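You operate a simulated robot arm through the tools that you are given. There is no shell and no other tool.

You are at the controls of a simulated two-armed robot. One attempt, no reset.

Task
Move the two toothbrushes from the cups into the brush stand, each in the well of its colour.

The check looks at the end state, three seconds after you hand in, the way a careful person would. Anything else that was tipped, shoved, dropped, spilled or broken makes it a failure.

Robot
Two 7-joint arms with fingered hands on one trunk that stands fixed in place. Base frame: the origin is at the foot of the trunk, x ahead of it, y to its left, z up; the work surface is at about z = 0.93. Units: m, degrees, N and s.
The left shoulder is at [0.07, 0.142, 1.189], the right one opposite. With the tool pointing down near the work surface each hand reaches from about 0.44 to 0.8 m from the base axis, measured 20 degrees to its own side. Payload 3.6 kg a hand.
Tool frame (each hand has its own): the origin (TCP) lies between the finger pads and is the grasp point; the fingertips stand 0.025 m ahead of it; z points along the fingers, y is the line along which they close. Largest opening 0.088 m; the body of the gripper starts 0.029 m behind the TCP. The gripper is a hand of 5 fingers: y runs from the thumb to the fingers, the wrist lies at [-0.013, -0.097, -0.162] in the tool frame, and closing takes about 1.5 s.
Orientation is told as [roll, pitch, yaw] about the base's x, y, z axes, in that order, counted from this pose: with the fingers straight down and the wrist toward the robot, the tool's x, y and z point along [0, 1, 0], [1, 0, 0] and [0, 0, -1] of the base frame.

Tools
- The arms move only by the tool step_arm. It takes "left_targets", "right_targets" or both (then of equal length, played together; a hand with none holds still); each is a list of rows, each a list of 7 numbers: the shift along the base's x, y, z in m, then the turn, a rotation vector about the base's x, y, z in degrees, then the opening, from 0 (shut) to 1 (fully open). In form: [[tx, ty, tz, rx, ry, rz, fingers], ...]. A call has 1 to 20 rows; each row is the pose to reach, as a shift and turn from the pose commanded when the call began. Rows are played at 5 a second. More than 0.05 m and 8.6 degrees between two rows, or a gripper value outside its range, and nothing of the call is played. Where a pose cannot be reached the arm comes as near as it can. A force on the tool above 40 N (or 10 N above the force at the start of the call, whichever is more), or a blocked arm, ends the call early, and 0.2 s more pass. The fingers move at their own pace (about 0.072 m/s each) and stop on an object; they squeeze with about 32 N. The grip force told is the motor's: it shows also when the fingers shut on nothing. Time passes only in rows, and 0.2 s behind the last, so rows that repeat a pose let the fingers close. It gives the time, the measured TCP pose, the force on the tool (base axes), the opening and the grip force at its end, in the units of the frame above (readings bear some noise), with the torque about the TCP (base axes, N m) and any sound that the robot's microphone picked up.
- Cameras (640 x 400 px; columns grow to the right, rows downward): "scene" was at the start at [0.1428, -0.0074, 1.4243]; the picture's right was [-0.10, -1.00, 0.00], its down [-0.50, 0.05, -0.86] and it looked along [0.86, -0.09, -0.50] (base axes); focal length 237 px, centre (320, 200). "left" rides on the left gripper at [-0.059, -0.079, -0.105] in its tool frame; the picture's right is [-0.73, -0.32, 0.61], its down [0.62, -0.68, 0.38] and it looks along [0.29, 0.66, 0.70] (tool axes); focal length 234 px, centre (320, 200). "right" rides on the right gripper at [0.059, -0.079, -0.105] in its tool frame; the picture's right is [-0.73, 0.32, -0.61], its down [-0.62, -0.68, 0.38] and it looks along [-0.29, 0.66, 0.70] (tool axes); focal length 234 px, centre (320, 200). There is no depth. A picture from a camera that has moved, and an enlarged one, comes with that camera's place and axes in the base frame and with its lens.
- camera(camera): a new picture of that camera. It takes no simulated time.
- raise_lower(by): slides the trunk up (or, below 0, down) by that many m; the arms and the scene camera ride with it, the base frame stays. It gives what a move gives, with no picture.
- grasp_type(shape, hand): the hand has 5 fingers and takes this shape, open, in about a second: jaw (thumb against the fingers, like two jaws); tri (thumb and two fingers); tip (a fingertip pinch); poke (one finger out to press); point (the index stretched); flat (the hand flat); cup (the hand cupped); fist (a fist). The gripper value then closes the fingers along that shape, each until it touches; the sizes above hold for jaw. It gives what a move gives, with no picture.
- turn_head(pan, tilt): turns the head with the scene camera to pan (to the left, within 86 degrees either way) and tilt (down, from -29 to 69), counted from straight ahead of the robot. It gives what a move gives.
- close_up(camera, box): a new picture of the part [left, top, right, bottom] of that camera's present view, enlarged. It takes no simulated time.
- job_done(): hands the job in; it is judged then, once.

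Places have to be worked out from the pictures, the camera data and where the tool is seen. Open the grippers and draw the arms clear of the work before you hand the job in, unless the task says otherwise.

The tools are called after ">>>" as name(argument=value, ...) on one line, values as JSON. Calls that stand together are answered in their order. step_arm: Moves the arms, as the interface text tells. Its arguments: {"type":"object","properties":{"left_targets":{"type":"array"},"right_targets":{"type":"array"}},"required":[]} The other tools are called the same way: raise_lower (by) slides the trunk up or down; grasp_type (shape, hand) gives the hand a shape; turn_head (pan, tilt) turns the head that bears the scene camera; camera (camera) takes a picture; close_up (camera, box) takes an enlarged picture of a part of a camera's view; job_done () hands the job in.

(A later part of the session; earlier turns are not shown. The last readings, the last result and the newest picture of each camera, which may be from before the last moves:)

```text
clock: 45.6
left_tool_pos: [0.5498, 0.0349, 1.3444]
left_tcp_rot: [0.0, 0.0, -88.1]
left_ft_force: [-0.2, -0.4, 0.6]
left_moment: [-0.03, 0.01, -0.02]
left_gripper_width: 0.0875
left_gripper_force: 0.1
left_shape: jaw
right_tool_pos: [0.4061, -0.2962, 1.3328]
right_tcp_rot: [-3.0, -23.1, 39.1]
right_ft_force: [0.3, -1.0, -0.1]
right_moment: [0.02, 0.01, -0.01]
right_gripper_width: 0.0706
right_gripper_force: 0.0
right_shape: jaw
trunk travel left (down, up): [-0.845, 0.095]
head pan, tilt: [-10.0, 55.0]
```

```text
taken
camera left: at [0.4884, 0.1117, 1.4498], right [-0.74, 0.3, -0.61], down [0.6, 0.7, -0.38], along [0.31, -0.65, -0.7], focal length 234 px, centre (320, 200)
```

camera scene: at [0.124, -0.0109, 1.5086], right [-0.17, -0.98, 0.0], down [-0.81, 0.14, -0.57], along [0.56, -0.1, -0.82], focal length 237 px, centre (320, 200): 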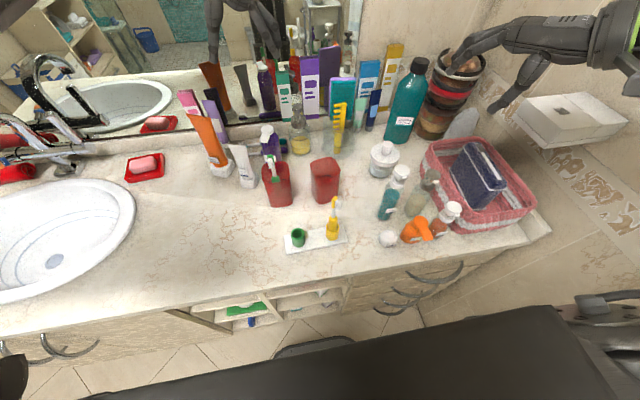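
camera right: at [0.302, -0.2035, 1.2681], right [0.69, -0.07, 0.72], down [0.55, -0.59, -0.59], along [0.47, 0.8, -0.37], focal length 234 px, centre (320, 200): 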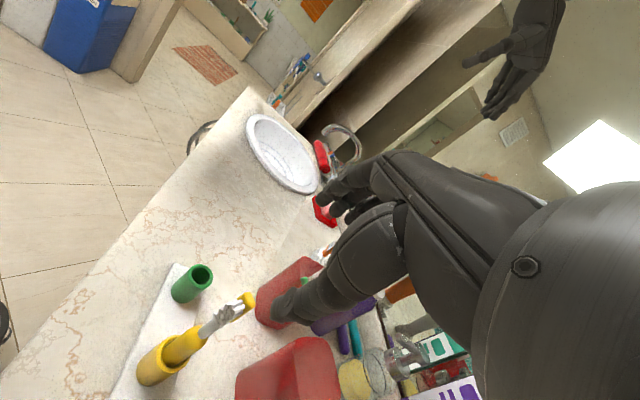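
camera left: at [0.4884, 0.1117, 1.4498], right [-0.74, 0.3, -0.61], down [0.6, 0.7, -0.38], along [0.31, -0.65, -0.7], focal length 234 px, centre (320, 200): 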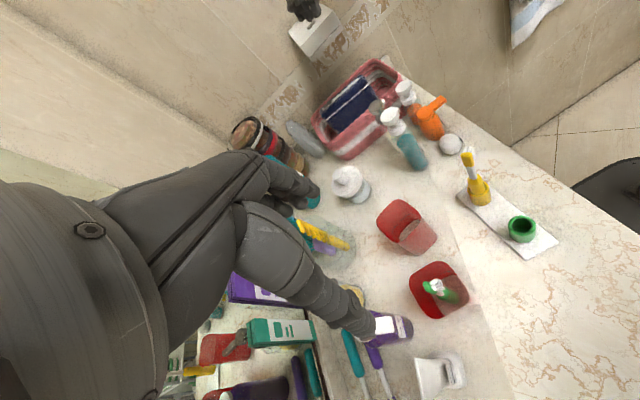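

Yaw −88° is reachable over the green brush. I adjust the head to see both hand and cup, and zoom the left camera on the green brush to refine its position.

>>> turn_head(pan=-3, tilt=42)

>>> close_up(camera="left", box=[396, 250, 484, 330])

>>> camera(camera="scene")

>>> close_up(camera="left", box=[360, 180, 488, 260])

```text
clock: 46.3
left_tool_pos: [0.5516, 0.0352, 1.3434]
left_tcp_rot: [0.1, 0.1, -88.0]
left_ft_force: [-0.9, 0.3, -0.7]
left_moment: [0.01, 0.05, -0.01]
left_gripper_width: 0.0877
left_gripper_force: 0.0
left_shape: jaw
right_tool_pos: [0.4066, -0.2968, 1.3325]
right_tcp_rot: [-2.9, -23.1, 39.3]
right_ft_force: [0.3, -0.1, -0.2]
right_moment: [0.01, 0.0, -0.04]
right_gripper_width: 0.0703
right_gripper_force: 0.1
right_shape: jaw
trunk travel left (down, up): [-0.845, 0.095]
head pan, tilt: [-3.0, 42.0]
```

```text
5.00 times, centred on (440, 290) of left
camera zoom: at [0.4883, 0.1116, 1.4497], right [-0.74, 0.3, -0.61], down [0.6, 0.7, -0.38], along [0.31, -0.65, -0.7], focal length 1171 px, centre (-280, -250)
```

zoom: 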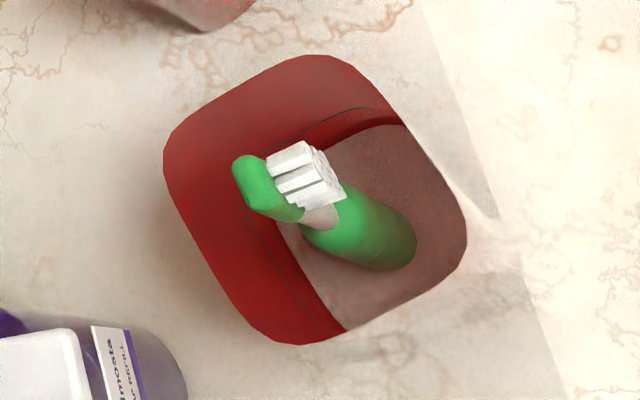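

```text
taken
camera scene: at [0.1364, -0.0028, 1.5263], right [-0.05, -1.0, 0.0], down [-0.67, 0.04, -0.74], along [0.74, -0.04, -0.67], focal length 237 px, centre (320, 200)
```

scene: 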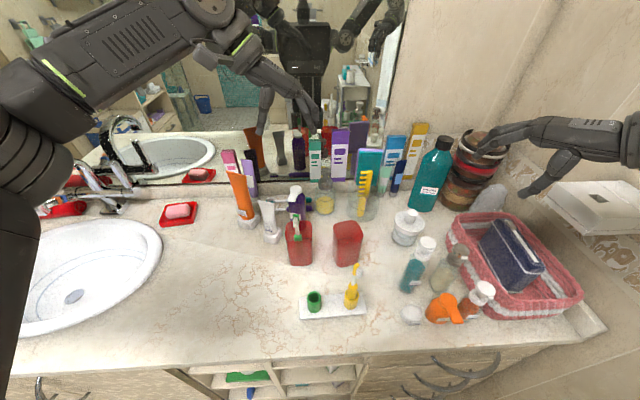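

```text
5.00 times, centred on (424, 220) of left
camera zoom: at [0.4883, 0.1116, 1.4497], right [-0.74, 0.3, -0.61], down [0.6, 0.7, -0.38], along [0.31, -0.65, -0.7], focal length 1171 px, centre (-200, 100)
```

zoom: 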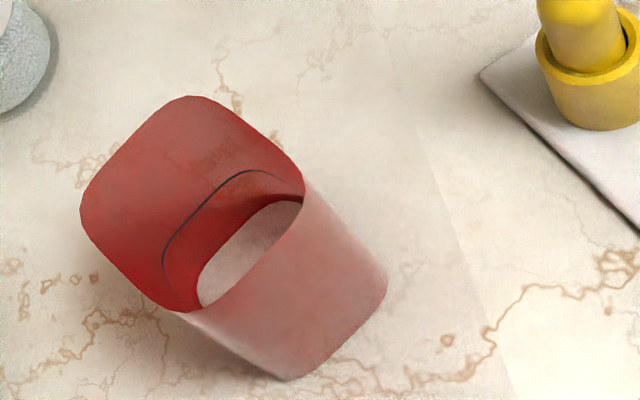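

The green brush refines to ≈(0.5495, 0.0345), upright. I narrow the left hand's opening and descend to z≈1.125, with fingertips around the top of the head, then check.

>>> step_arm(left_targets=[[-0.0005, 0.0, -0.03, 0, 0, -2, 0.6], [-0.0005, 0.0, -0.07, 0, 0, -2, 0.55], [-0.0005, 0.0, -0.11, 0, 0, -2, 0.55], [-0.0005, 0.0, -0.15, 0, 0, -2, 0.55], [-0.0005, 0.0, -0.19, 0, 0, -2, 0.55], [-0.0005, 0.0, -0.22, 0, 0, -2, 0.55], [-0.0005, 0.0, -0.22, 0, 0, -2, 0.55]])

>>> camera(camera="left")

>>> camera(camera="scene")

>>> close_up(camera="scene", box=[236, 180, 364, 260])

```text
clock: 47.9
left_tool_pos: [0.5513, 0.0362, 1.1227]
left_tcp_rot: [0.1, -0.1, -90.0]
left_ft_force: [-0.4, 0.5, 0.3]
left_moment: [-0.03, -0.02, 0.0]
left_gripper_width: 0.049
left_gripper_force: 0.2
left_shape: jaw
right_tool_pos: [0.4072, -0.2968, 1.3329]
right_tcp_rot: [-2.9, -23.1, 39.2]
right_ft_force: [-0.3, -0.6, 0.3]
right_moment: [-0.01, 0.02, 0.01]
right_gripper_width: 0.0702
right_gripper_force: 0.1
right_shape: jaw
trunk travel left (down, up): [-0.845, 0.095]
head pan, tilt: [-3.0, 42.0]
```

```text
taken
camera left: at [0.4914, 0.1146, 1.2281], right [-0.73, 0.32, -0.61], down [0.62, 0.68, -0.38], along [0.29, -0.66, -0.7], focal length 234 px, centre (320, 200)
```

left: 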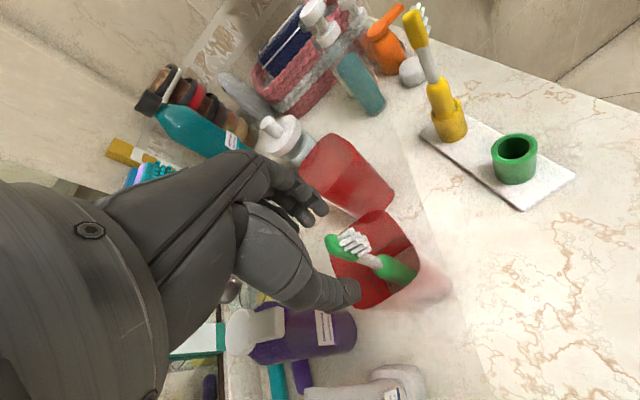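

```text
taken
camera scene: at [0.1362, -0.003, 1.5264], right [-0.05, -1.0, 0.0], down [-0.67, 0.04, -0.74], along [0.74, -0.04, -0.67], focal length 237 px, centre (320, 200)
```

scene: 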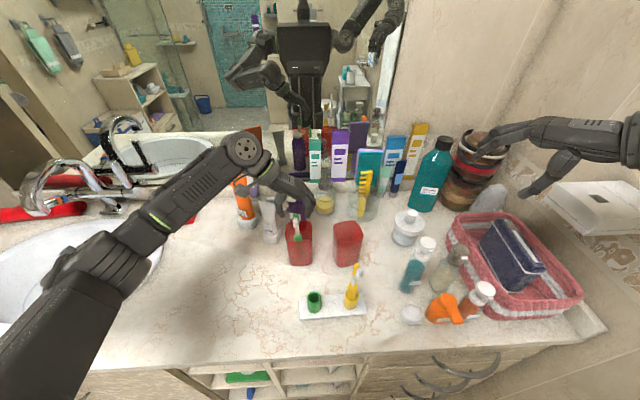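

```text
5.00 times, centred on (300, 220) of scene
camera zoom: at [0.1362, -0.003, 1.5264], right [-0.05, -1.0, 0.0], down [-0.67, 0.04, -0.74], along [0.74, -0.04, -0.67], focal length 1186 px, centre (420, 100)
```

zoom: 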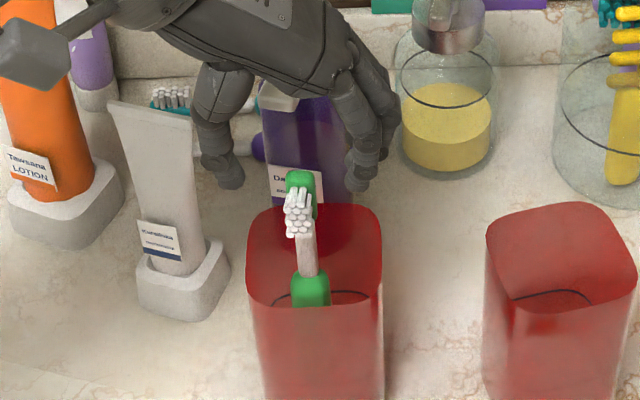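

Thumb and fingers straddle the head along y. I zoom on the left camera to verify centring before the final descent.

>>> close_up(camera="left", box=[290, 200, 434, 310])

>>> close_up(camera="scene", box=[268, 200, 332, 240])

```text
3.64 times, centred on (362, 255) of left
camera zoom: at [0.4914, 0.1146, 1.2281], right [-0.73, 0.32, -0.61], down [0.62, 0.68, -0.38], along [0.29, -0.66, -0.7], focal length 852 px, centre (167, 0)
```

zoom: 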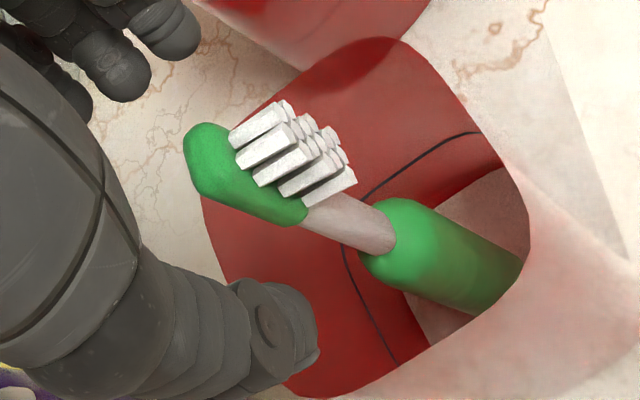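

```text
10.00 times, centred on (300, 220) of scene
camera zoom: at [0.1362, -0.003, 1.5264], right [-0.05, -1.0, 0.0], down [-0.67, 0.04, -0.74], along [0.74, -0.04, -0.67], focal length 2373 px, centre (520, 0)
```

zoom: 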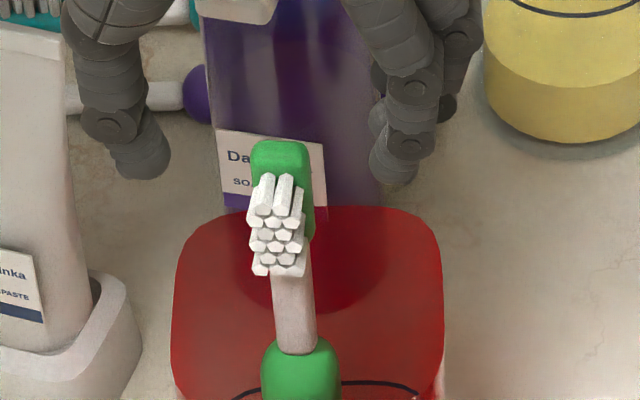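

The grasp centre is about 2 mm to the +y side of the brush. I shift −2 mm in y and descend to z≈1.083.

>>> step_arm(left_targets=[[0.0, -0.002, 0.0, 0, 0, 0, 0.5], [0.0, -0.002, -0.014, 0, 0, 0, 0.5], [0.0, -0.002, -0.028, 0, 0, 0, 0.5], [0.0, -0.002, -0.041, 0, 0, 0, 0.5], [0.0, -0.002, -0.041, 0, 0, 0, 0.5]])

>>> close_up(camera="left", box=[250, 180, 394, 290])

>>> close_up(camera="scene", box=[252, 195, 348, 255])

```text
clock: 49.1
left_tool_pos: [0.5509, 0.0331, 1.0821]
left_tcp_rot: [0.0, -0.1, -90.0]
left_ft_force: [-0.1, 1.0, -1.2]
left_moment: [0.0, 0.01, -0.02]
left_gripper_width: 0.0442
left_gripper_force: 0.0
left_shape: jaw
right_tool_pos: [0.4063, -0.2972, 1.3329]
right_tcp_rot: [-3.0, -23.1, 39.2]
right_ft_force: [-0.5, -0.1, 0.0]
right_moment: [0.03, 0.0, 0.01]
right_gripper_width: 0.0701
right_gripper_force: 0.1
right_shape: jaw
trunk travel left (down, up): [-0.845, 0.095]
head pan, tilt: [-3.0, 42.0]
```

```text
3.64 times, centred on (322, 235) of left
camera zoom: at [0.4907, 0.1117, 1.1884], right [-0.73, 0.32, -0.61], down [0.62, 0.68, -0.38], along [0.29, -0.66, -0.7], focal length 852 px, centre (313, 73)
```

zoom: 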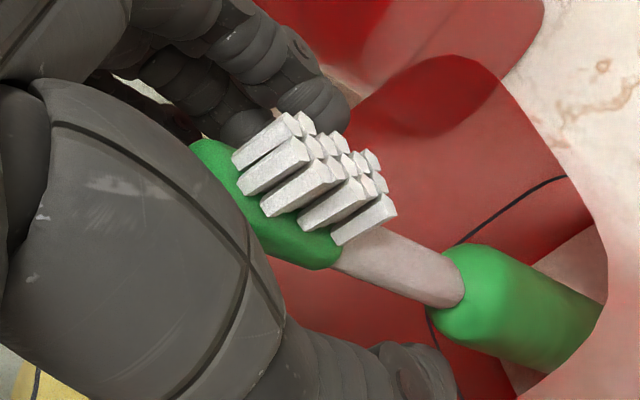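

```text
6.67 times, centred on (300, 225) of scene
camera zoom: at [0.1364, -0.0029, 1.5264], right [-0.05, -1.0, 0.0], down [-0.67, 0.04, -0.74], along [0.74, -0.04, -0.67], focal length 1582 px, centre (453, 33)
```

zoom: 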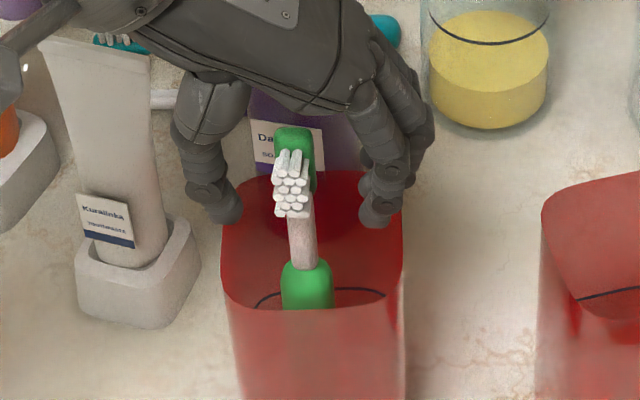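

The head and neck sit midway between thumb and fingers. I close slowly and watch the brush and cup.

>>> step_arm(left_targets=[[0, 0, 0, 0, 0, 0, 0.42], [0, 0, 0, 0, 0, 0, 0.34], [0, 0, 0, 0, 0, 0, 0.28], [0, 0, 0, 0, 0, 0, 0.28]])

>>> close_up(camera="left", box=[250, 180, 394, 290])

>>> close_up(camera="scene", box=[252, 195, 348, 255])

```text
clock: 50.1
left_tool_pos: [0.5501, 0.0335, 1.0832]
left_tcp_rot: [0.0, 0.0, -90.0]
left_ft_force: [0.1, -0.9, 0.1]
left_moment: [-0.03, -0.02, 0.01]
left_gripper_width: 0.0249
left_gripper_force: 0.1
left_shape: jaw
right_tool_pos: [0.406, -0.2958, 1.3341]
right_tcp_rot: [-3.0, -23.1, 39.2]
right_ft_force: [0.3, 0.4, 0.3]
right_moment: [0.0, 0.01, -0.01]
right_gripper_width: 0.0704
right_gripper_force: 0.1
right_shape: jaw
trunk travel left (down, up): [-0.845, 0.095]
head pan, tilt: [-3.0, 42.0]
```

```text
3.64 times, centred on (322, 235) of left
camera zoom: at [0.4907, 0.1118, 1.1886], right [-0.73, 0.32, -0.61], down [0.62, 0.68, -0.38], along [0.29, -0.66, -0.7], focal length 852 px, centre (313, 73)
```

zoom: 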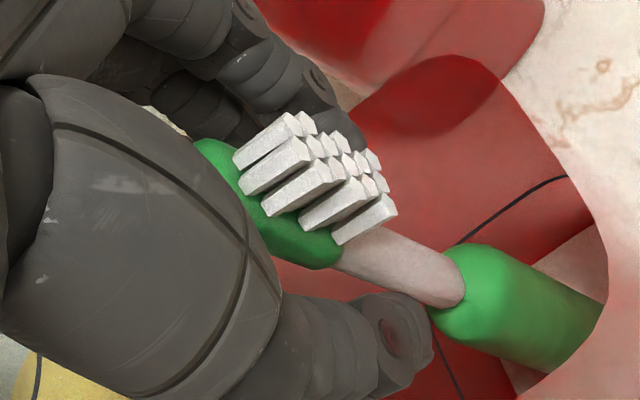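

```text
6.67 times, centred on (300, 225) of scene
camera zoom: at [0.1364, -0.0029, 1.5264], right [-0.05, -1.0, 0.0], down [-0.67, 0.04, -0.74], along [0.74, -0.04, -0.67], focal length 1582 px, centre (453, 33)
```

zoom: 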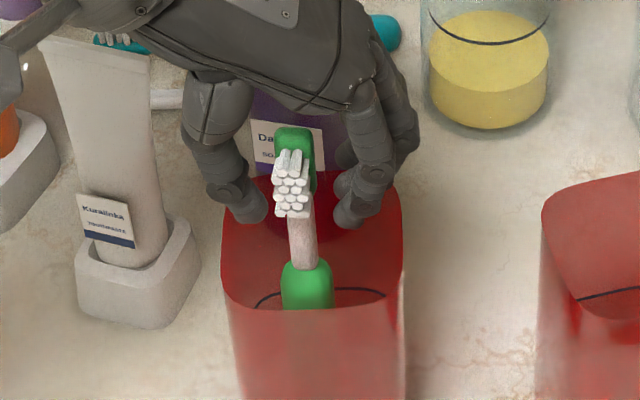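

Still undisturbed. I continue closing in small increments.

>>> step_arm(left_targets=[[0, 0, 0, 0, 0, 0, 0.24], [0, 0, 0, 0, 0, 0, 0.2], [0, 0, 0, 0, 0, 0, 0.16], [0, 0, 0, 0, 0, 0, 0.16]])

>>> close_up(camera="left", box=[250, 180, 394, 290])

>>> close_up(camera="scene", box=[252, 195, 348, 255])

```text
clock: 51.1
left_tool_pos: [0.5492, 0.0339, 1.0822]
left_tcp_rot: [0.0, 0.0, -89.9]
left_ft_force: [-0.4, -0.3, 0.0]
left_moment: [0.03, 0.03, -0.05]
left_gripper_width: 0.0141
left_gripper_force: 0.0
left_shape: jaw
right_tool_pos: [0.4059, -0.2968, 1.3332]
right_tcp_rot: [-3.0, -23.1, 39.1]
right_ft_force: [0.1, 0.1, 0.0]
right_moment: [-0.01, 0.02, -0.02]
right_gripper_width: 0.0702
right_gripper_force: 0.0
right_shape: jaw
trunk travel left (down, up): [-0.845, 0.095]
head pan, tilt: [-3.0, 42.0]
```

```text
3.64 times, centred on (322, 235) of left
camera zoom: at [0.4907, 0.1118, 1.1886], right [-0.73, 0.32, -0.61], down [0.62, 0.68, -0.38], along [0.29, -0.66, -0.7], focal length 852 px, centre (313, 73)
```

zoom: 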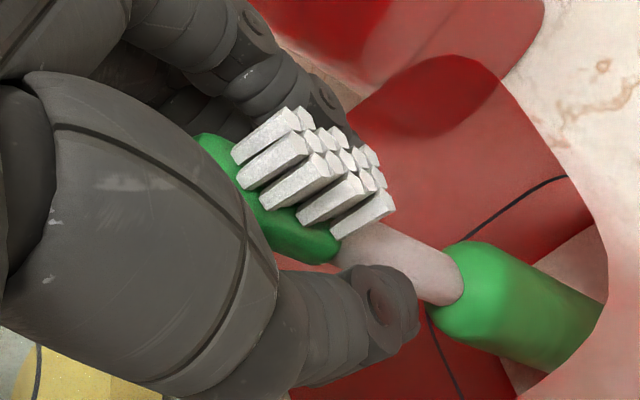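

```text
6.67 times, centred on (300, 225) of scene
camera zoom: at [0.1364, -0.0029, 1.5264], right [-0.05, -1.0, 0.0], down [-0.67, 0.04, -0.74], along [0.74, -0.04, -0.67], focal length 1582 px, centre (453, 33)
```

zoom: 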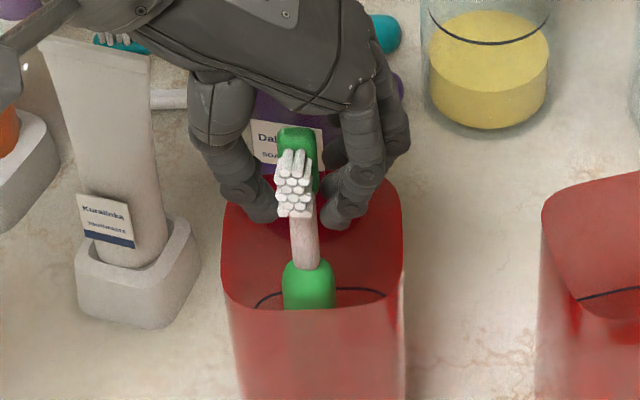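

Contact is beginning (brush moved by a pixel or two) and the cup hasn't moved. I close a bit more in fine steps.

>>> step_arm(left_targets=[[0, 0, 0, 0, 0, 0, 0.14], [0, 0, 0, 0, 0, 0, 0.12], [0, 0, 0, 0, 0, 0, 0.1], [0, 0, 0, 0, 0, 0, 0.1]])

>>> close_up(camera="left", box=[250, 180, 394, 290])

>>> close_up(camera="scene", box=[252, 195, 348, 255])

```text
clock: 52.1
left_tool_pos: [0.5494, 0.0332, 1.0825]
left_tcp_rot: [0.1, 0.0, -90.0]
left_ft_force: [-0.2, -1.0, 0.7]
left_moment: [0.0, 0.01, 0.01]
left_gripper_width: 0.0093
left_gripper_force: 0.1
left_shape: jaw
right_tool_pos: [0.4065, -0.2966, 1.3332]
right_tcp_rot: [-3.0, -23.1, 39.2]
right_ft_force: [-0.3, 0.2, -0.2]
right_moment: [-0.01, 0.01, 0.03]
right_gripper_width: 0.0701
right_gripper_force: 0.0
right_shape: jaw
trunk travel left (down, up): [-0.845, 0.095]
head pan, tilt: [-3.0, 42.0]
```

```text
3.64 times, centred on (322, 235) of left
camera zoom: at [0.4907, 0.1118, 1.1886], right [-0.73, 0.32, -0.61], down [0.62, 0.68, -0.38], along [0.29, -0.66, -0.7], focal length 852 px, centre (313, 73)
```

zoom: 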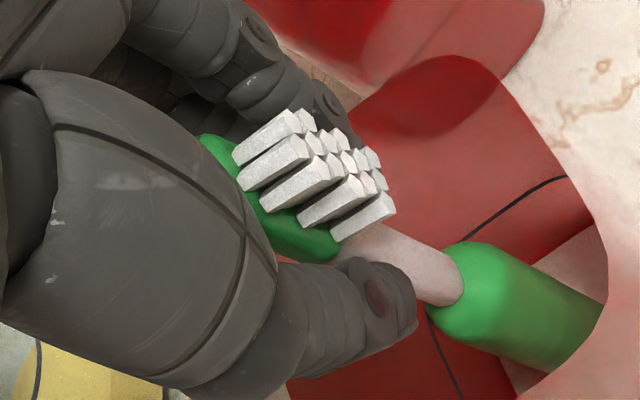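

```text
6.67 times, centred on (300, 225) of scene
camera zoom: at [0.1363, -0.0029, 1.5264], right [-0.05, -1.0, 0.0], down [-0.67, 0.04, -0.74], along [0.74, -0.04, -0.67], focal length 1582 px, centre (453, 33)
```

zoom: 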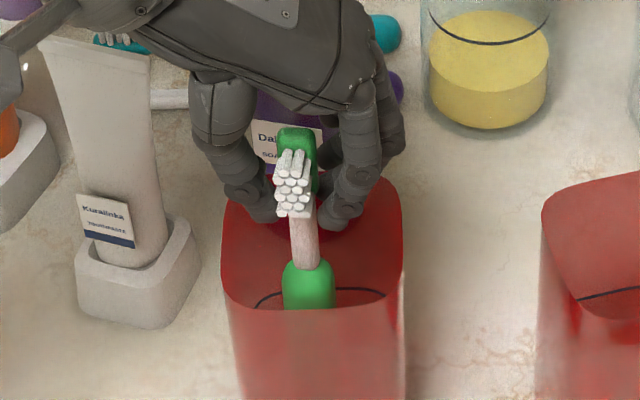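

Brush remains upright and the cup unmoved. I close further to firm grip.

>>> step_arm(left_targets=[[0, 0, 0, 0, 0, 0, 0.08], [0, 0, 0, 0, 0, 0, 0.06], [0, 0, 0, 0, 0, 0, 0.06]])

>>> close_up(camera="left", box=[250, 180, 394, 290])

>>> close_up(camera="scene", box=[252, 195, 348, 255])

```text
clock: 52.9
left_tool_pos: [0.5493, 0.0346, 1.0834]
left_tcp_rot: [-0.1, -0.1, -90.0]
left_ft_force: [0.5, 0.6, 2.0]
left_moment: [0.01, 0.0, -0.01]
left_gripper_width: 0.0055
left_gripper_force: 0.2
left_shape: jaw
right_tool_pos: [0.4067, -0.296, 1.3329]
right_tcp_rot: [-3.0, -23.1, 39.2]
right_ft_force: [0.0, -0.1, 0.0]
right_moment: [0.01, 0.0, 0.01]
right_gripper_width: 0.0702
right_gripper_force: 0.0
right_shape: jaw
trunk travel left (down, up): [-0.845, 0.095]
head pan, tilt: [-3.0, 42.0]
```

```text
3.64 times, centred on (322, 235) of left
camera zoom: at [0.4905, 0.1118, 1.1888], right [-0.73, 0.32, -0.61], down [0.62, 0.68, -0.38], along [0.29, -0.66, -0.7], focal length 852 px, centre (313, 73)
```

zoom: 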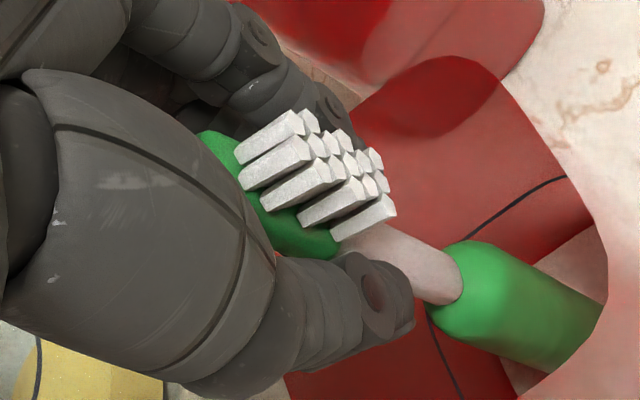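

```text
6.67 times, centred on (300, 225) of scene
camera zoom: at [0.1361, -0.0029, 1.5264], right [-0.05, -1.0, 0.0], down [-0.67, 0.04, -0.74], along [0.74, -0.04, -0.67], focal length 1582 px, centre (453, 33)
```

zoom: 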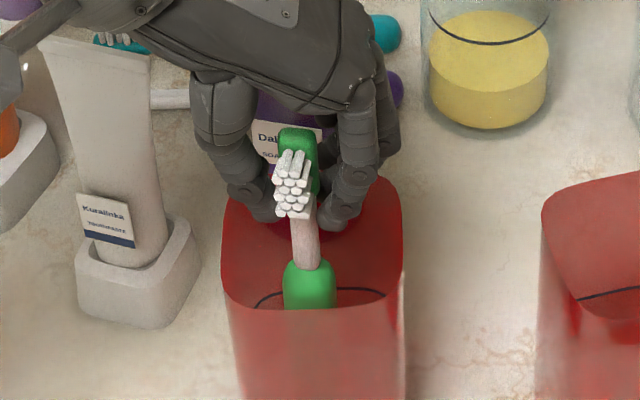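

The reading is 5.5 mm with no grip force, less than the neck's width, so the pads may be passing beside it. I look closely before closing more.

>>> close_up(camera="scene", box=[276, 205, 324, 235])

>>> close_up(camera="left", box=[300, 210, 364, 260])

>>> close_up(camera="right", box=[0, 0, 640, 400])

```text
13.33 times, centred on (300, 220) of scene
camera zoom: at [0.1361, -0.0029, 1.5264], right [-0.05, -1.0, 0.0], down [-0.67, 0.04, -0.74], along [0.74, -0.04, -0.67], focal length 3164 px, centre (587, -67)
```

zoom: 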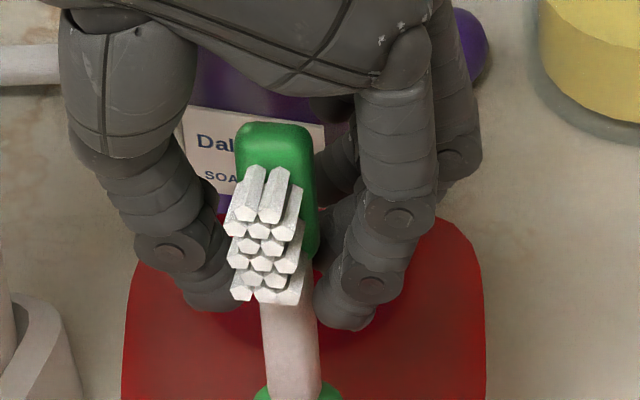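

```text
8.00 times, centred on (332, 235) of left
camera zoom: at [0.4905, 0.1118, 1.1888], right [-0.73, 0.32, -0.61], down [0.62, 0.68, -0.38], along [0.29, -0.66, -0.7], focal length 1873 px, centre (224, -80)
```

zoom: 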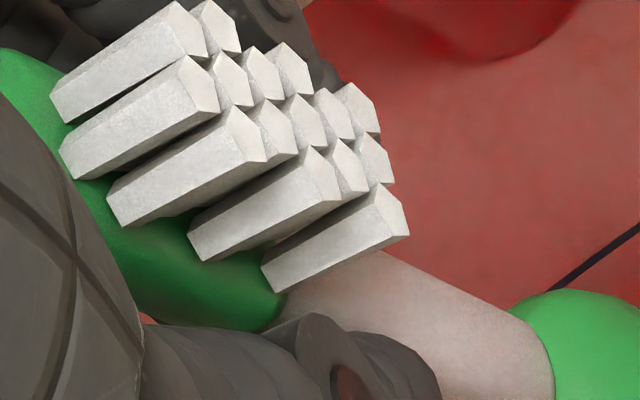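

```text
1.00 times, centred on (320, 200) of right (not enlarged: the box is as wide or as high as the picture)
camera zoom: at [0.2783, -0.317, 1.3963], right [0.47, -0.51, 0.72], down [0.03, -0.81, -0.59], along [0.88, 0.3, -0.37], focal length 234 px, centre (320, 200)
```

zoom: 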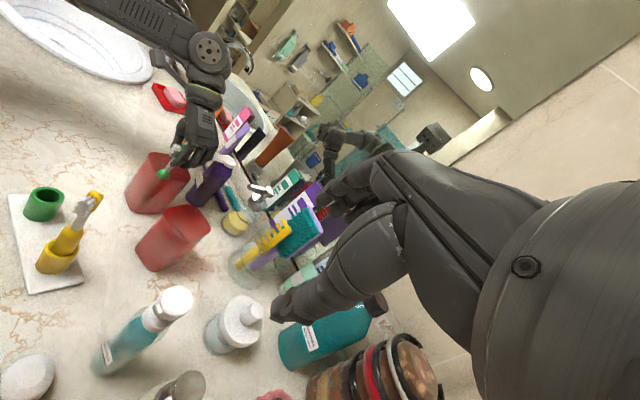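

The scene zoom shows the index pad touching the neck's right side and the thumb still ~5 mm away. I check from the right-hand camera's side view too.

>>> close_up(camera="right", box=[130, 110, 242, 190])

>>> close_up(camera="right", box=[155, 125, 219, 175])

```text
5.00 times, centred on (186, 150) of right
camera zoom: at [0.2783, -0.317, 1.3963], right [0.47, -0.51, 0.72], down [0.03, -0.81, -0.59], along [0.88, 0.3, -0.37], focal length 1171 px, centre (990, 450)
```

zoom: 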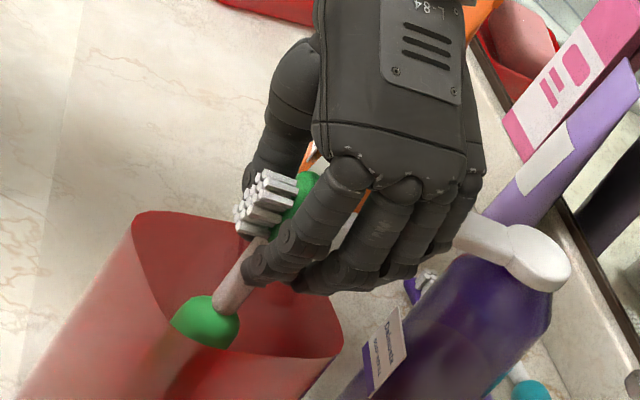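

```text
8.00 times, centred on (187, 150) of right
camera zoom: at [0.2783, -0.317, 1.3963], right [0.47, -0.51, 0.72], down [0.03, -0.81, -0.59], along [0.88, 0.3, -0.37], focal length 1873 px, centre (1384, 600)
```

zoom: 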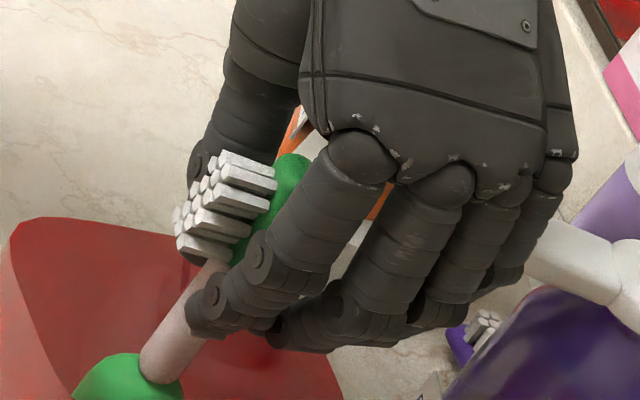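

The side view shows the index finger at the neck's side and thumb opposite. I close fully in fine steps and check for any tilt or cup motion.

>>> step_arm(left_targets=[[0, 0, 0, 0, 0, 0, 0.04], [0, 0, 0, 0, 0, 0, 0.02], [0, 0, 0, 0, 0, 0, 0.0], [0, 0, 0, 0, 0, 0, 0.0]])

>>> close_up(camera="right", box=[130, 110, 242, 190])

>>> close_up(camera="scene", box=[252, 195, 348, 255])

>>> close_up(camera="left", box=[250, 180, 394, 290])

```text
clock: 53.9
left_tool_pos: [0.5494, 0.0322, 1.0841]
left_tcp_rot: [0.0, 0.1, -90.0]
left_ft_force: [0.4, -1.2, 1.3]
left_moment: [-0.07, 0.04, -0.01]
left_gripper_width: 0.0001
left_gripper_force: 32.0
left_shape: jaw
right_tool_pos: [0.4056, -0.2964, 1.3338]
right_tcp_rot: [-3.1, -23.1, 39.3]
right_ft_force: [-0.5, 0.0, 0.2]
right_moment: [0.0, 0.03, 0.01]
right_gripper_width: 0.0702
right_gripper_force: 0.0
right_shape: jaw
trunk travel left (down, up): [-0.845, 0.095]
head pan, tilt: [-3.0, 42.0]
```

```text
5.00 times, centred on (186, 150) of right
camera zoom: at [0.2782, -0.3172, 1.3963], right [0.47, -0.51, 0.72], down [0.03, -0.81, -0.59], along [0.88, 0.3, -0.37], focal length 1171 px, centre (990, 450)
```

zoom: 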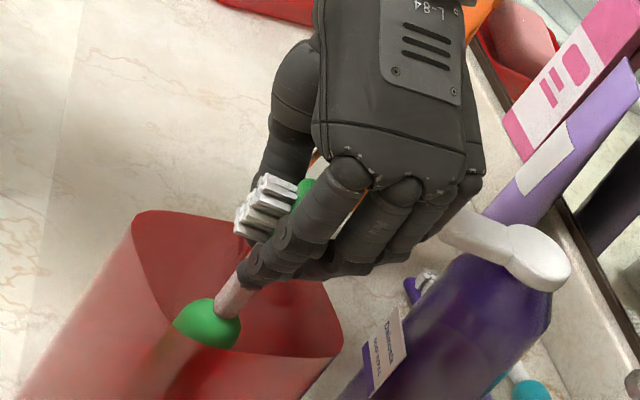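

```text
6.67 times, centred on (300, 225) of scene
camera zoom: at [0.1361, -0.0031, 1.5264], right [-0.05, -1.0, 0.0], down [-0.67, 0.04, -0.74], along [0.74, -0.04, -0.67], focal length 1582 px, centre (453, 33)
```

zoom: 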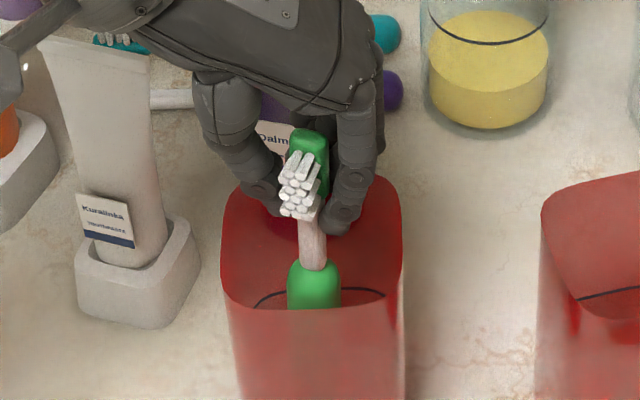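

```text
3.64 times, centred on (322, 235) of left
camera zoom: at [0.4905, 0.1116, 1.1887], right [-0.73, 0.32, -0.61], down [0.62, 0.68, -0.38], along [0.29, -0.66, -0.7], focal length 852 px, centre (313, 73)
```

zoom: 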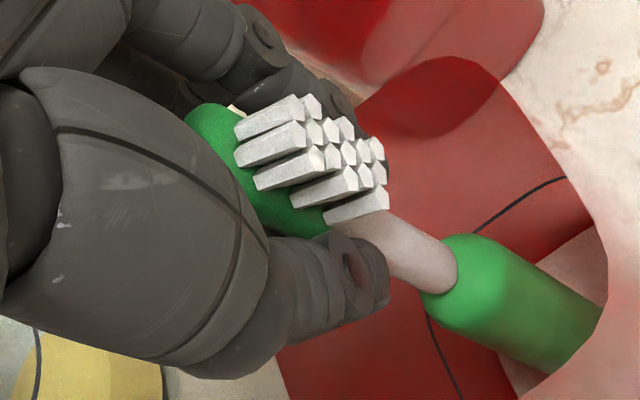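

The cup hasn't moved and the brush is upright, but the reading (0 mm) suggests the brush may only be held at the pads' edge. I zoom in on the contact.

>>> close_up(camera="right", box=[155, 125, 219, 175])

>>> close_up(camera="scene", box=[276, 205, 324, 235])

>>> close_up(camera="left", box=[300, 210, 364, 260])

```text
8.00 times, centred on (187, 150) of right
camera zoom: at [0.2782, -0.3172, 1.3963], right [0.47, -0.51, 0.72], down [0.03, -0.81, -0.59], along [0.88, 0.3, -0.37], focal length 1873 px, centre (1384, 600)
```

zoom: 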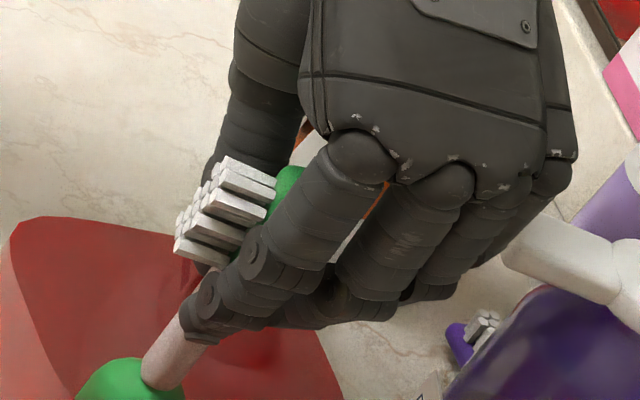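

```text
13.33 times, centred on (300, 220) of scene
camera zoom: at [0.1361, -0.0031, 1.5264], right [-0.05, -1.0, 0.0], down [-0.67, 0.04, -0.74], along [0.74, -0.04, -0.67], focal length 3164 px, centre (587, -67)
```

zoom: 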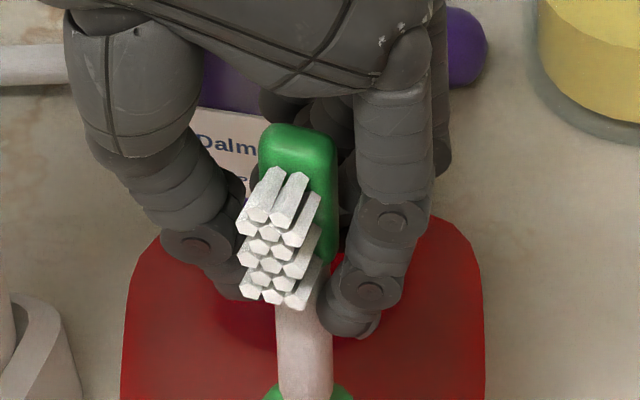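

```text
8.00 times, centred on (332, 235) of left
camera zoom: at [0.4905, 0.1116, 1.1887], right [-0.73, 0.32, -0.61], down [0.62, 0.68, -0.38], along [0.29, -0.66, -0.7], focal length 1873 px, centre (224, -80)
```

zoom: 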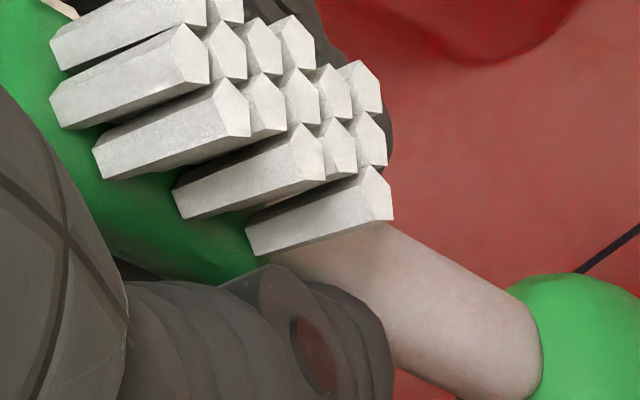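

The neck seems pinched between thumb and index. I test with a small 12 mm lift to see whether the brush follows firmly.

>>> step_arm(left_targets=[[0, 0, 0.003, 0, 0, 0, 0], [0, 0, 0.006, 0, 0, 0, 0], [0, 0, 0.009, 0, 0, 0, 0], [0, 0, 0.012, 0, 0, 0, 0]])

>>> close_up(camera="scene", box=[252, 195, 348, 255])

>>> close_up(camera="left", box=[250, 180, 394, 290])

>>> close_up(camera="right", box=[130, 110, 242, 190])

```text
clock: 54.9
left_tool_pos: [0.5502, 0.0329, 1.0949]
left_tcp_rot: [0.0, 0.0, -90.0]
left_ft_force: [-0.2, -0.3, 0.5]
left_moment: [-0.01, 0.0, 0.0]
left_gripper_width: 0.0
left_gripper_force: 31.6
left_shape: jaw
right_tool_pos: [0.4065, -0.2954, 1.3337]
right_tcp_rot: [-2.9, -23.1, 39.2]
right_ft_force: [-0.3, -0.1, 1.1]
right_moment: [0.01, 0.03, -0.02]
right_gripper_width: 0.07
right_gripper_force: 0.1
right_shape: jaw
trunk travel left (down, up): [-0.845, 0.095]
head pan, tilt: [-3.0, 42.0]
```

```text
6.67 times, centred on (300, 225) of scene
camera zoom: at [0.1365, -0.0028, 1.5264], right [-0.05, -1.0, 0.0], down [-0.67, 0.04, -0.74], along [0.74, -0.04, -0.67], focal length 1582 px, centre (453, 33)
```

zoom: 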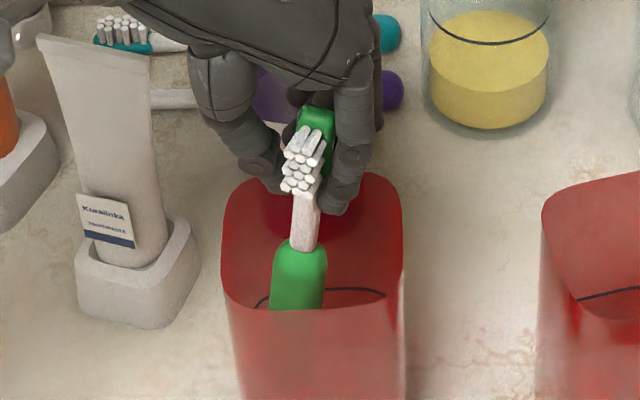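

```text
3.64 times, centred on (322, 235) of left
camera zoom: at [0.4912, 0.1122, 1.2004], right [-0.73, 0.32, -0.61], down [0.62, 0.68, -0.38], along [0.29, -0.66, -0.7], focal length 852 px, centre (313, 73)
```

zoom: 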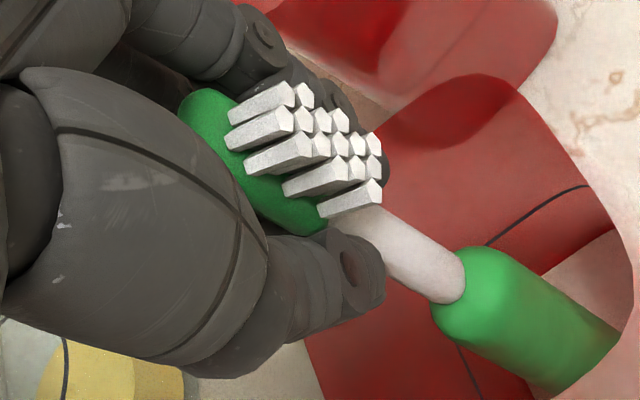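

```text
5.00 times, centred on (186, 150) of right
camera zoom: at [0.2787, -0.3169, 1.3962], right [0.47, -0.51, 0.72], down [0.03, -0.81, -0.59], along [0.88, 0.3, -0.37], focal length 1171 px, centre (990, 450)
```

zoom: 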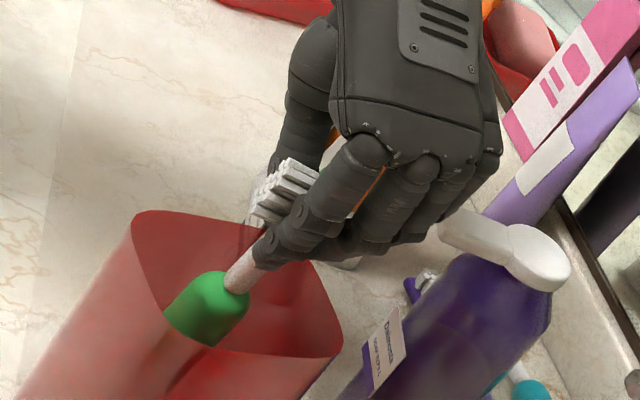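

The brush is held and lifts with the hand, but it leans ~14° sideways (foot toward +y). I tilt the hand about x to right it while keeping the handle centred in the cup.

>>> step_arm(left_targets=[[0, 0.004, 0.002, -4.5, 0, 0, 0], [0, 0.008, 0.004, -9, 0, 0, 0], [0, 0.012, 0.006, -13.5, 0, 0, 0], [0, 0.012, 0.006, -13.5, 0, 0, 0]])

>>> close_up(camera="scene", box=[252, 195, 348, 255])

>>> close_up(camera="left", box=[250, 180, 394, 290])

>>> close_up(camera="right", box=[130, 110, 242, 190])

```text
clock: 55.9
left_tool_pos: [0.5488, 0.0444, 1.102]
left_tcp_rot: [0.0, -13.5, -90.0]
left_ft_force: [-0.4, 0.4, 0.4]
left_moment: [0.0, -0.02, 0.01]
left_gripper_width: 0.0
left_gripper_force: 31.6
left_shape: jaw
right_tool_pos: [0.4081, -0.2955, 1.3339]
right_tcp_rot: [-3.0, -23.1, 39.2]
right_ft_force: [1.2, 0.2, 0.5]
right_moment: [-0.02, 0.01, 0.01]
right_gripper_width: 0.0701
right_gripper_force: 0.1
right_shape: jaw
trunk travel left (down, up): [-0.845, 0.095]
head pan, tilt: [-3.0, 42.0]
```

```text
6.67 times, centred on (300, 225) of scene
camera zoom: at [0.1365, -0.003, 1.5264], right [-0.05, -1.0, 0.0], down [-0.67, 0.04, -0.74], along [0.74, -0.04, -0.67], focal length 1582 px, centre (453, 33)
```

zoom: 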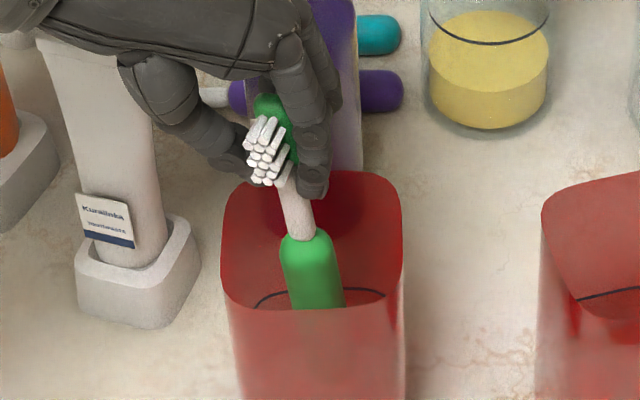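

```text
3.64 times, centred on (322, 235) of left
camera zoom: at [0.4907, 0.1463, 1.185], right [-0.73, 0.17, -0.67], down [0.62, 0.57, -0.53], along [0.29, -0.8, -0.52], focal length 852 px, centre (313, 73)
```

zoom: 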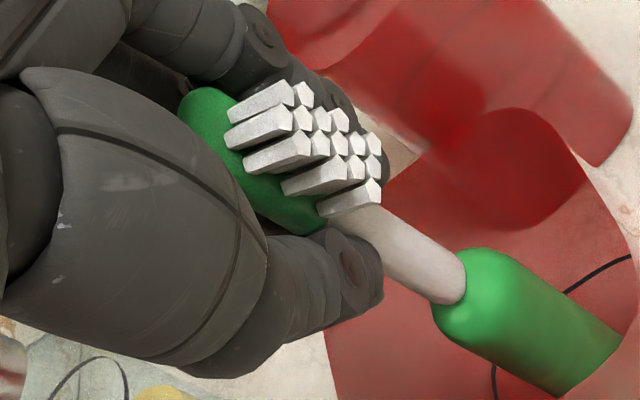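

```text
5.00 times, centred on (186, 150) of right
camera zoom: at [0.2786, -0.3171, 1.3962], right [0.47, -0.51, 0.72], down [0.03, -0.81, -0.59], along [0.88, 0.3, -0.37], focal length 1171 px, centre (990, 450)
```

zoom: 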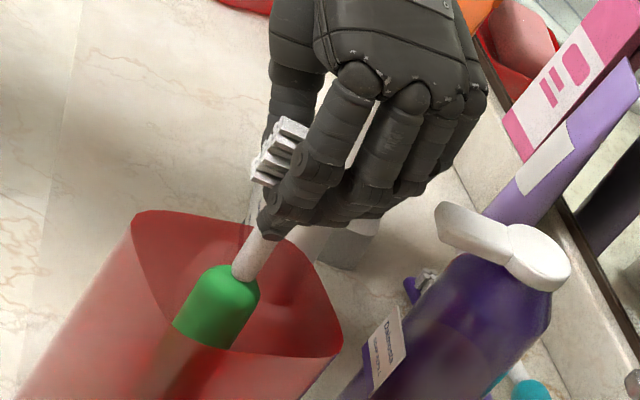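

Now it's within about 5° of vertical and the cup is untouched. I lift the brush straight up out of the cup.

>>> step_arm(left_targets=[[0, 0.001, 0.02, 2, 0, 0, 0], [0, 0.0, 0.04, 4, 0, 0, 0], [0, 0.0, 0.065, 4, 0, 0, 0], [0, 0.0, 0.09, 4, 0, 0, 0], [0, 0.0, 0.115, 4, 0, 0, 0], [0, 0.0, 0.14, 4, 0, 0, 0], [0, 0.0, 0.15, 4, 0, 0, 0], [0, 0.0, 0.15, 4, 0, 0, 0]])

>>> camera(camera="scene")

>>> camera(camera="left")

>>> camera(camera="right")

```text
clock: 57.7
left_tool_pos: [0.5503, 0.0445, 1.2506]
left_tcp_rot: [0.1, -9.5, -90.0]
left_ft_force: [0.6, -0.1, -0.5]
left_moment: [0.02, 0.05, 0.01]
left_gripper_width: 0.0
left_gripper_force: 32.2
left_shape: jaw
right_tool_pos: [0.4065, -0.2954, 1.3331]
right_tcp_rot: [-3.1, -23.1, 39.2]
right_ft_force: [0.2, -0.6, 0.2]
right_moment: [0.01, -0.01, -0.02]
right_gripper_width: 0.07
right_gripper_force: 0.0
right_shape: jaw
trunk travel left (down, up): [-0.845, 0.095]
head pan, tilt: [-3.0, 42.0]
```

```text
taken
camera scene: at [0.1366, -0.0028, 1.5264], right [-0.05, -1.0, 0.0], down [-0.67, 0.04, -0.74], along [0.74, -0.04, -0.67], focal length 237 px, centre (320, 200)
```

scene: 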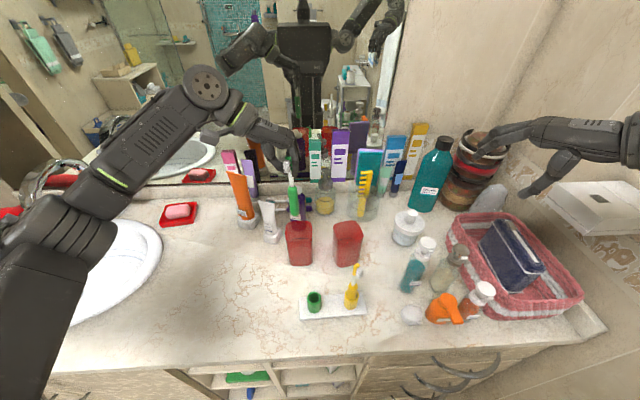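

```text
taken
camera left: at [0.4907, 0.1393, 1.342], right [-0.73, 0.22, -0.65], down [0.62, 0.61, -0.49], along [0.29, -0.76, -0.58], focal length 234 px, centre (320, 200)
```

left: 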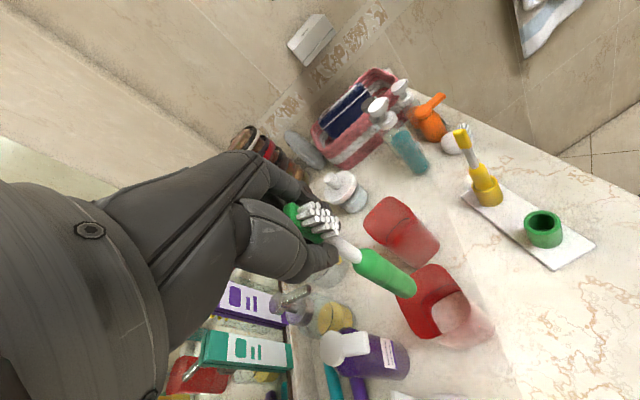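

```text
taken
camera right: at [0.2788, -0.3169, 1.3962], right [0.47, -0.51, 0.72], down [0.03, -0.81, -0.59], along [0.88, 0.3, -0.37], focal length 234 px, centre (320, 200)
```

right: 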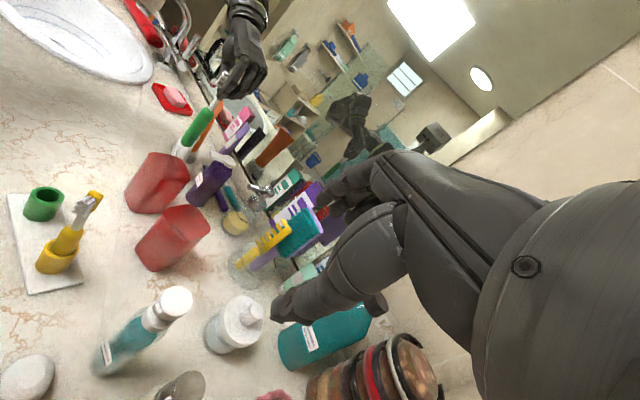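

Green brush is out and its cup is still in place. I zoom from several cameras to measure the brush's tilt.

>>> close_up(camera="scene", box=[256, 165, 336, 225])

>>> close_up(camera="right", box=[150, 80, 262, 170])

>>> close_up(camera="left", box=[290, 200, 434, 310])

```text
6.67 times, centred on (296, 195) of scene
camera zoom: at [0.1366, -0.0028, 1.5264], right [-0.05, -1.0, 0.0], down [-0.67, 0.04, -0.74], along [0.74, -0.04, -0.67], focal length 1582 px, centre (480, 233)
```

zoom: 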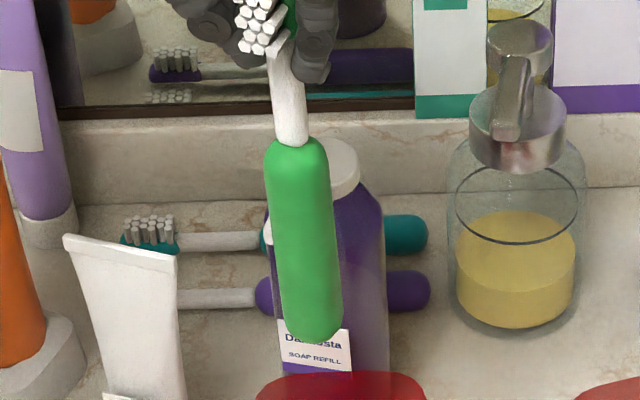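

```text
4.44 times, centred on (206, 125) of right
camera zoom: at [0.2788, -0.3169, 1.3962], right [0.47, -0.51, 0.72], down [0.03, -0.81, -0.59], along [0.88, 0.3, -0.37], focal length 1041 px, centre (827, 533)
```

zoom: 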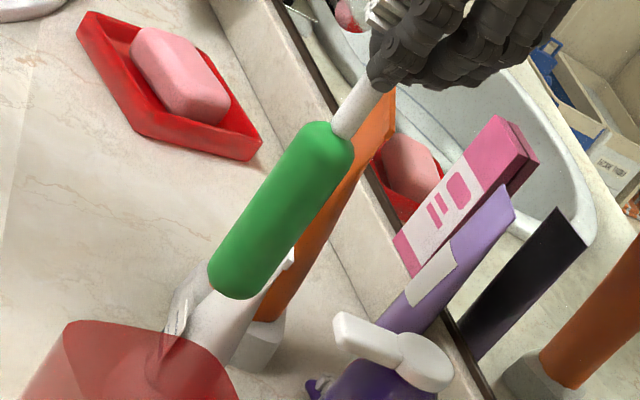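

```text
3.64 times, centred on (362, 255) of left
camera zoom: at [0.4907, 0.1393, 1.342], right [-0.73, 0.22, -0.65], down [0.62, 0.61, -0.49], along [0.29, -0.76, -0.58], focal length 852 px, centre (167, 0)
```

zoom: 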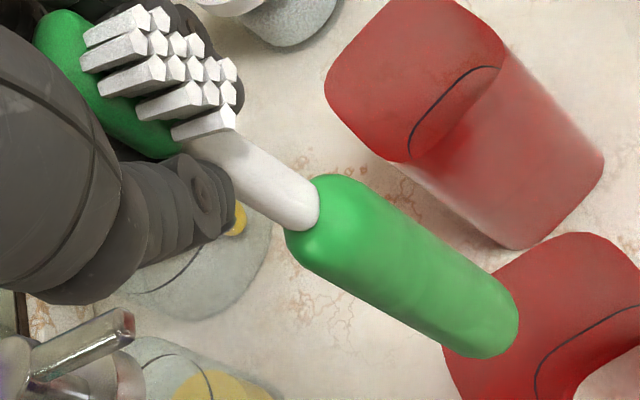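

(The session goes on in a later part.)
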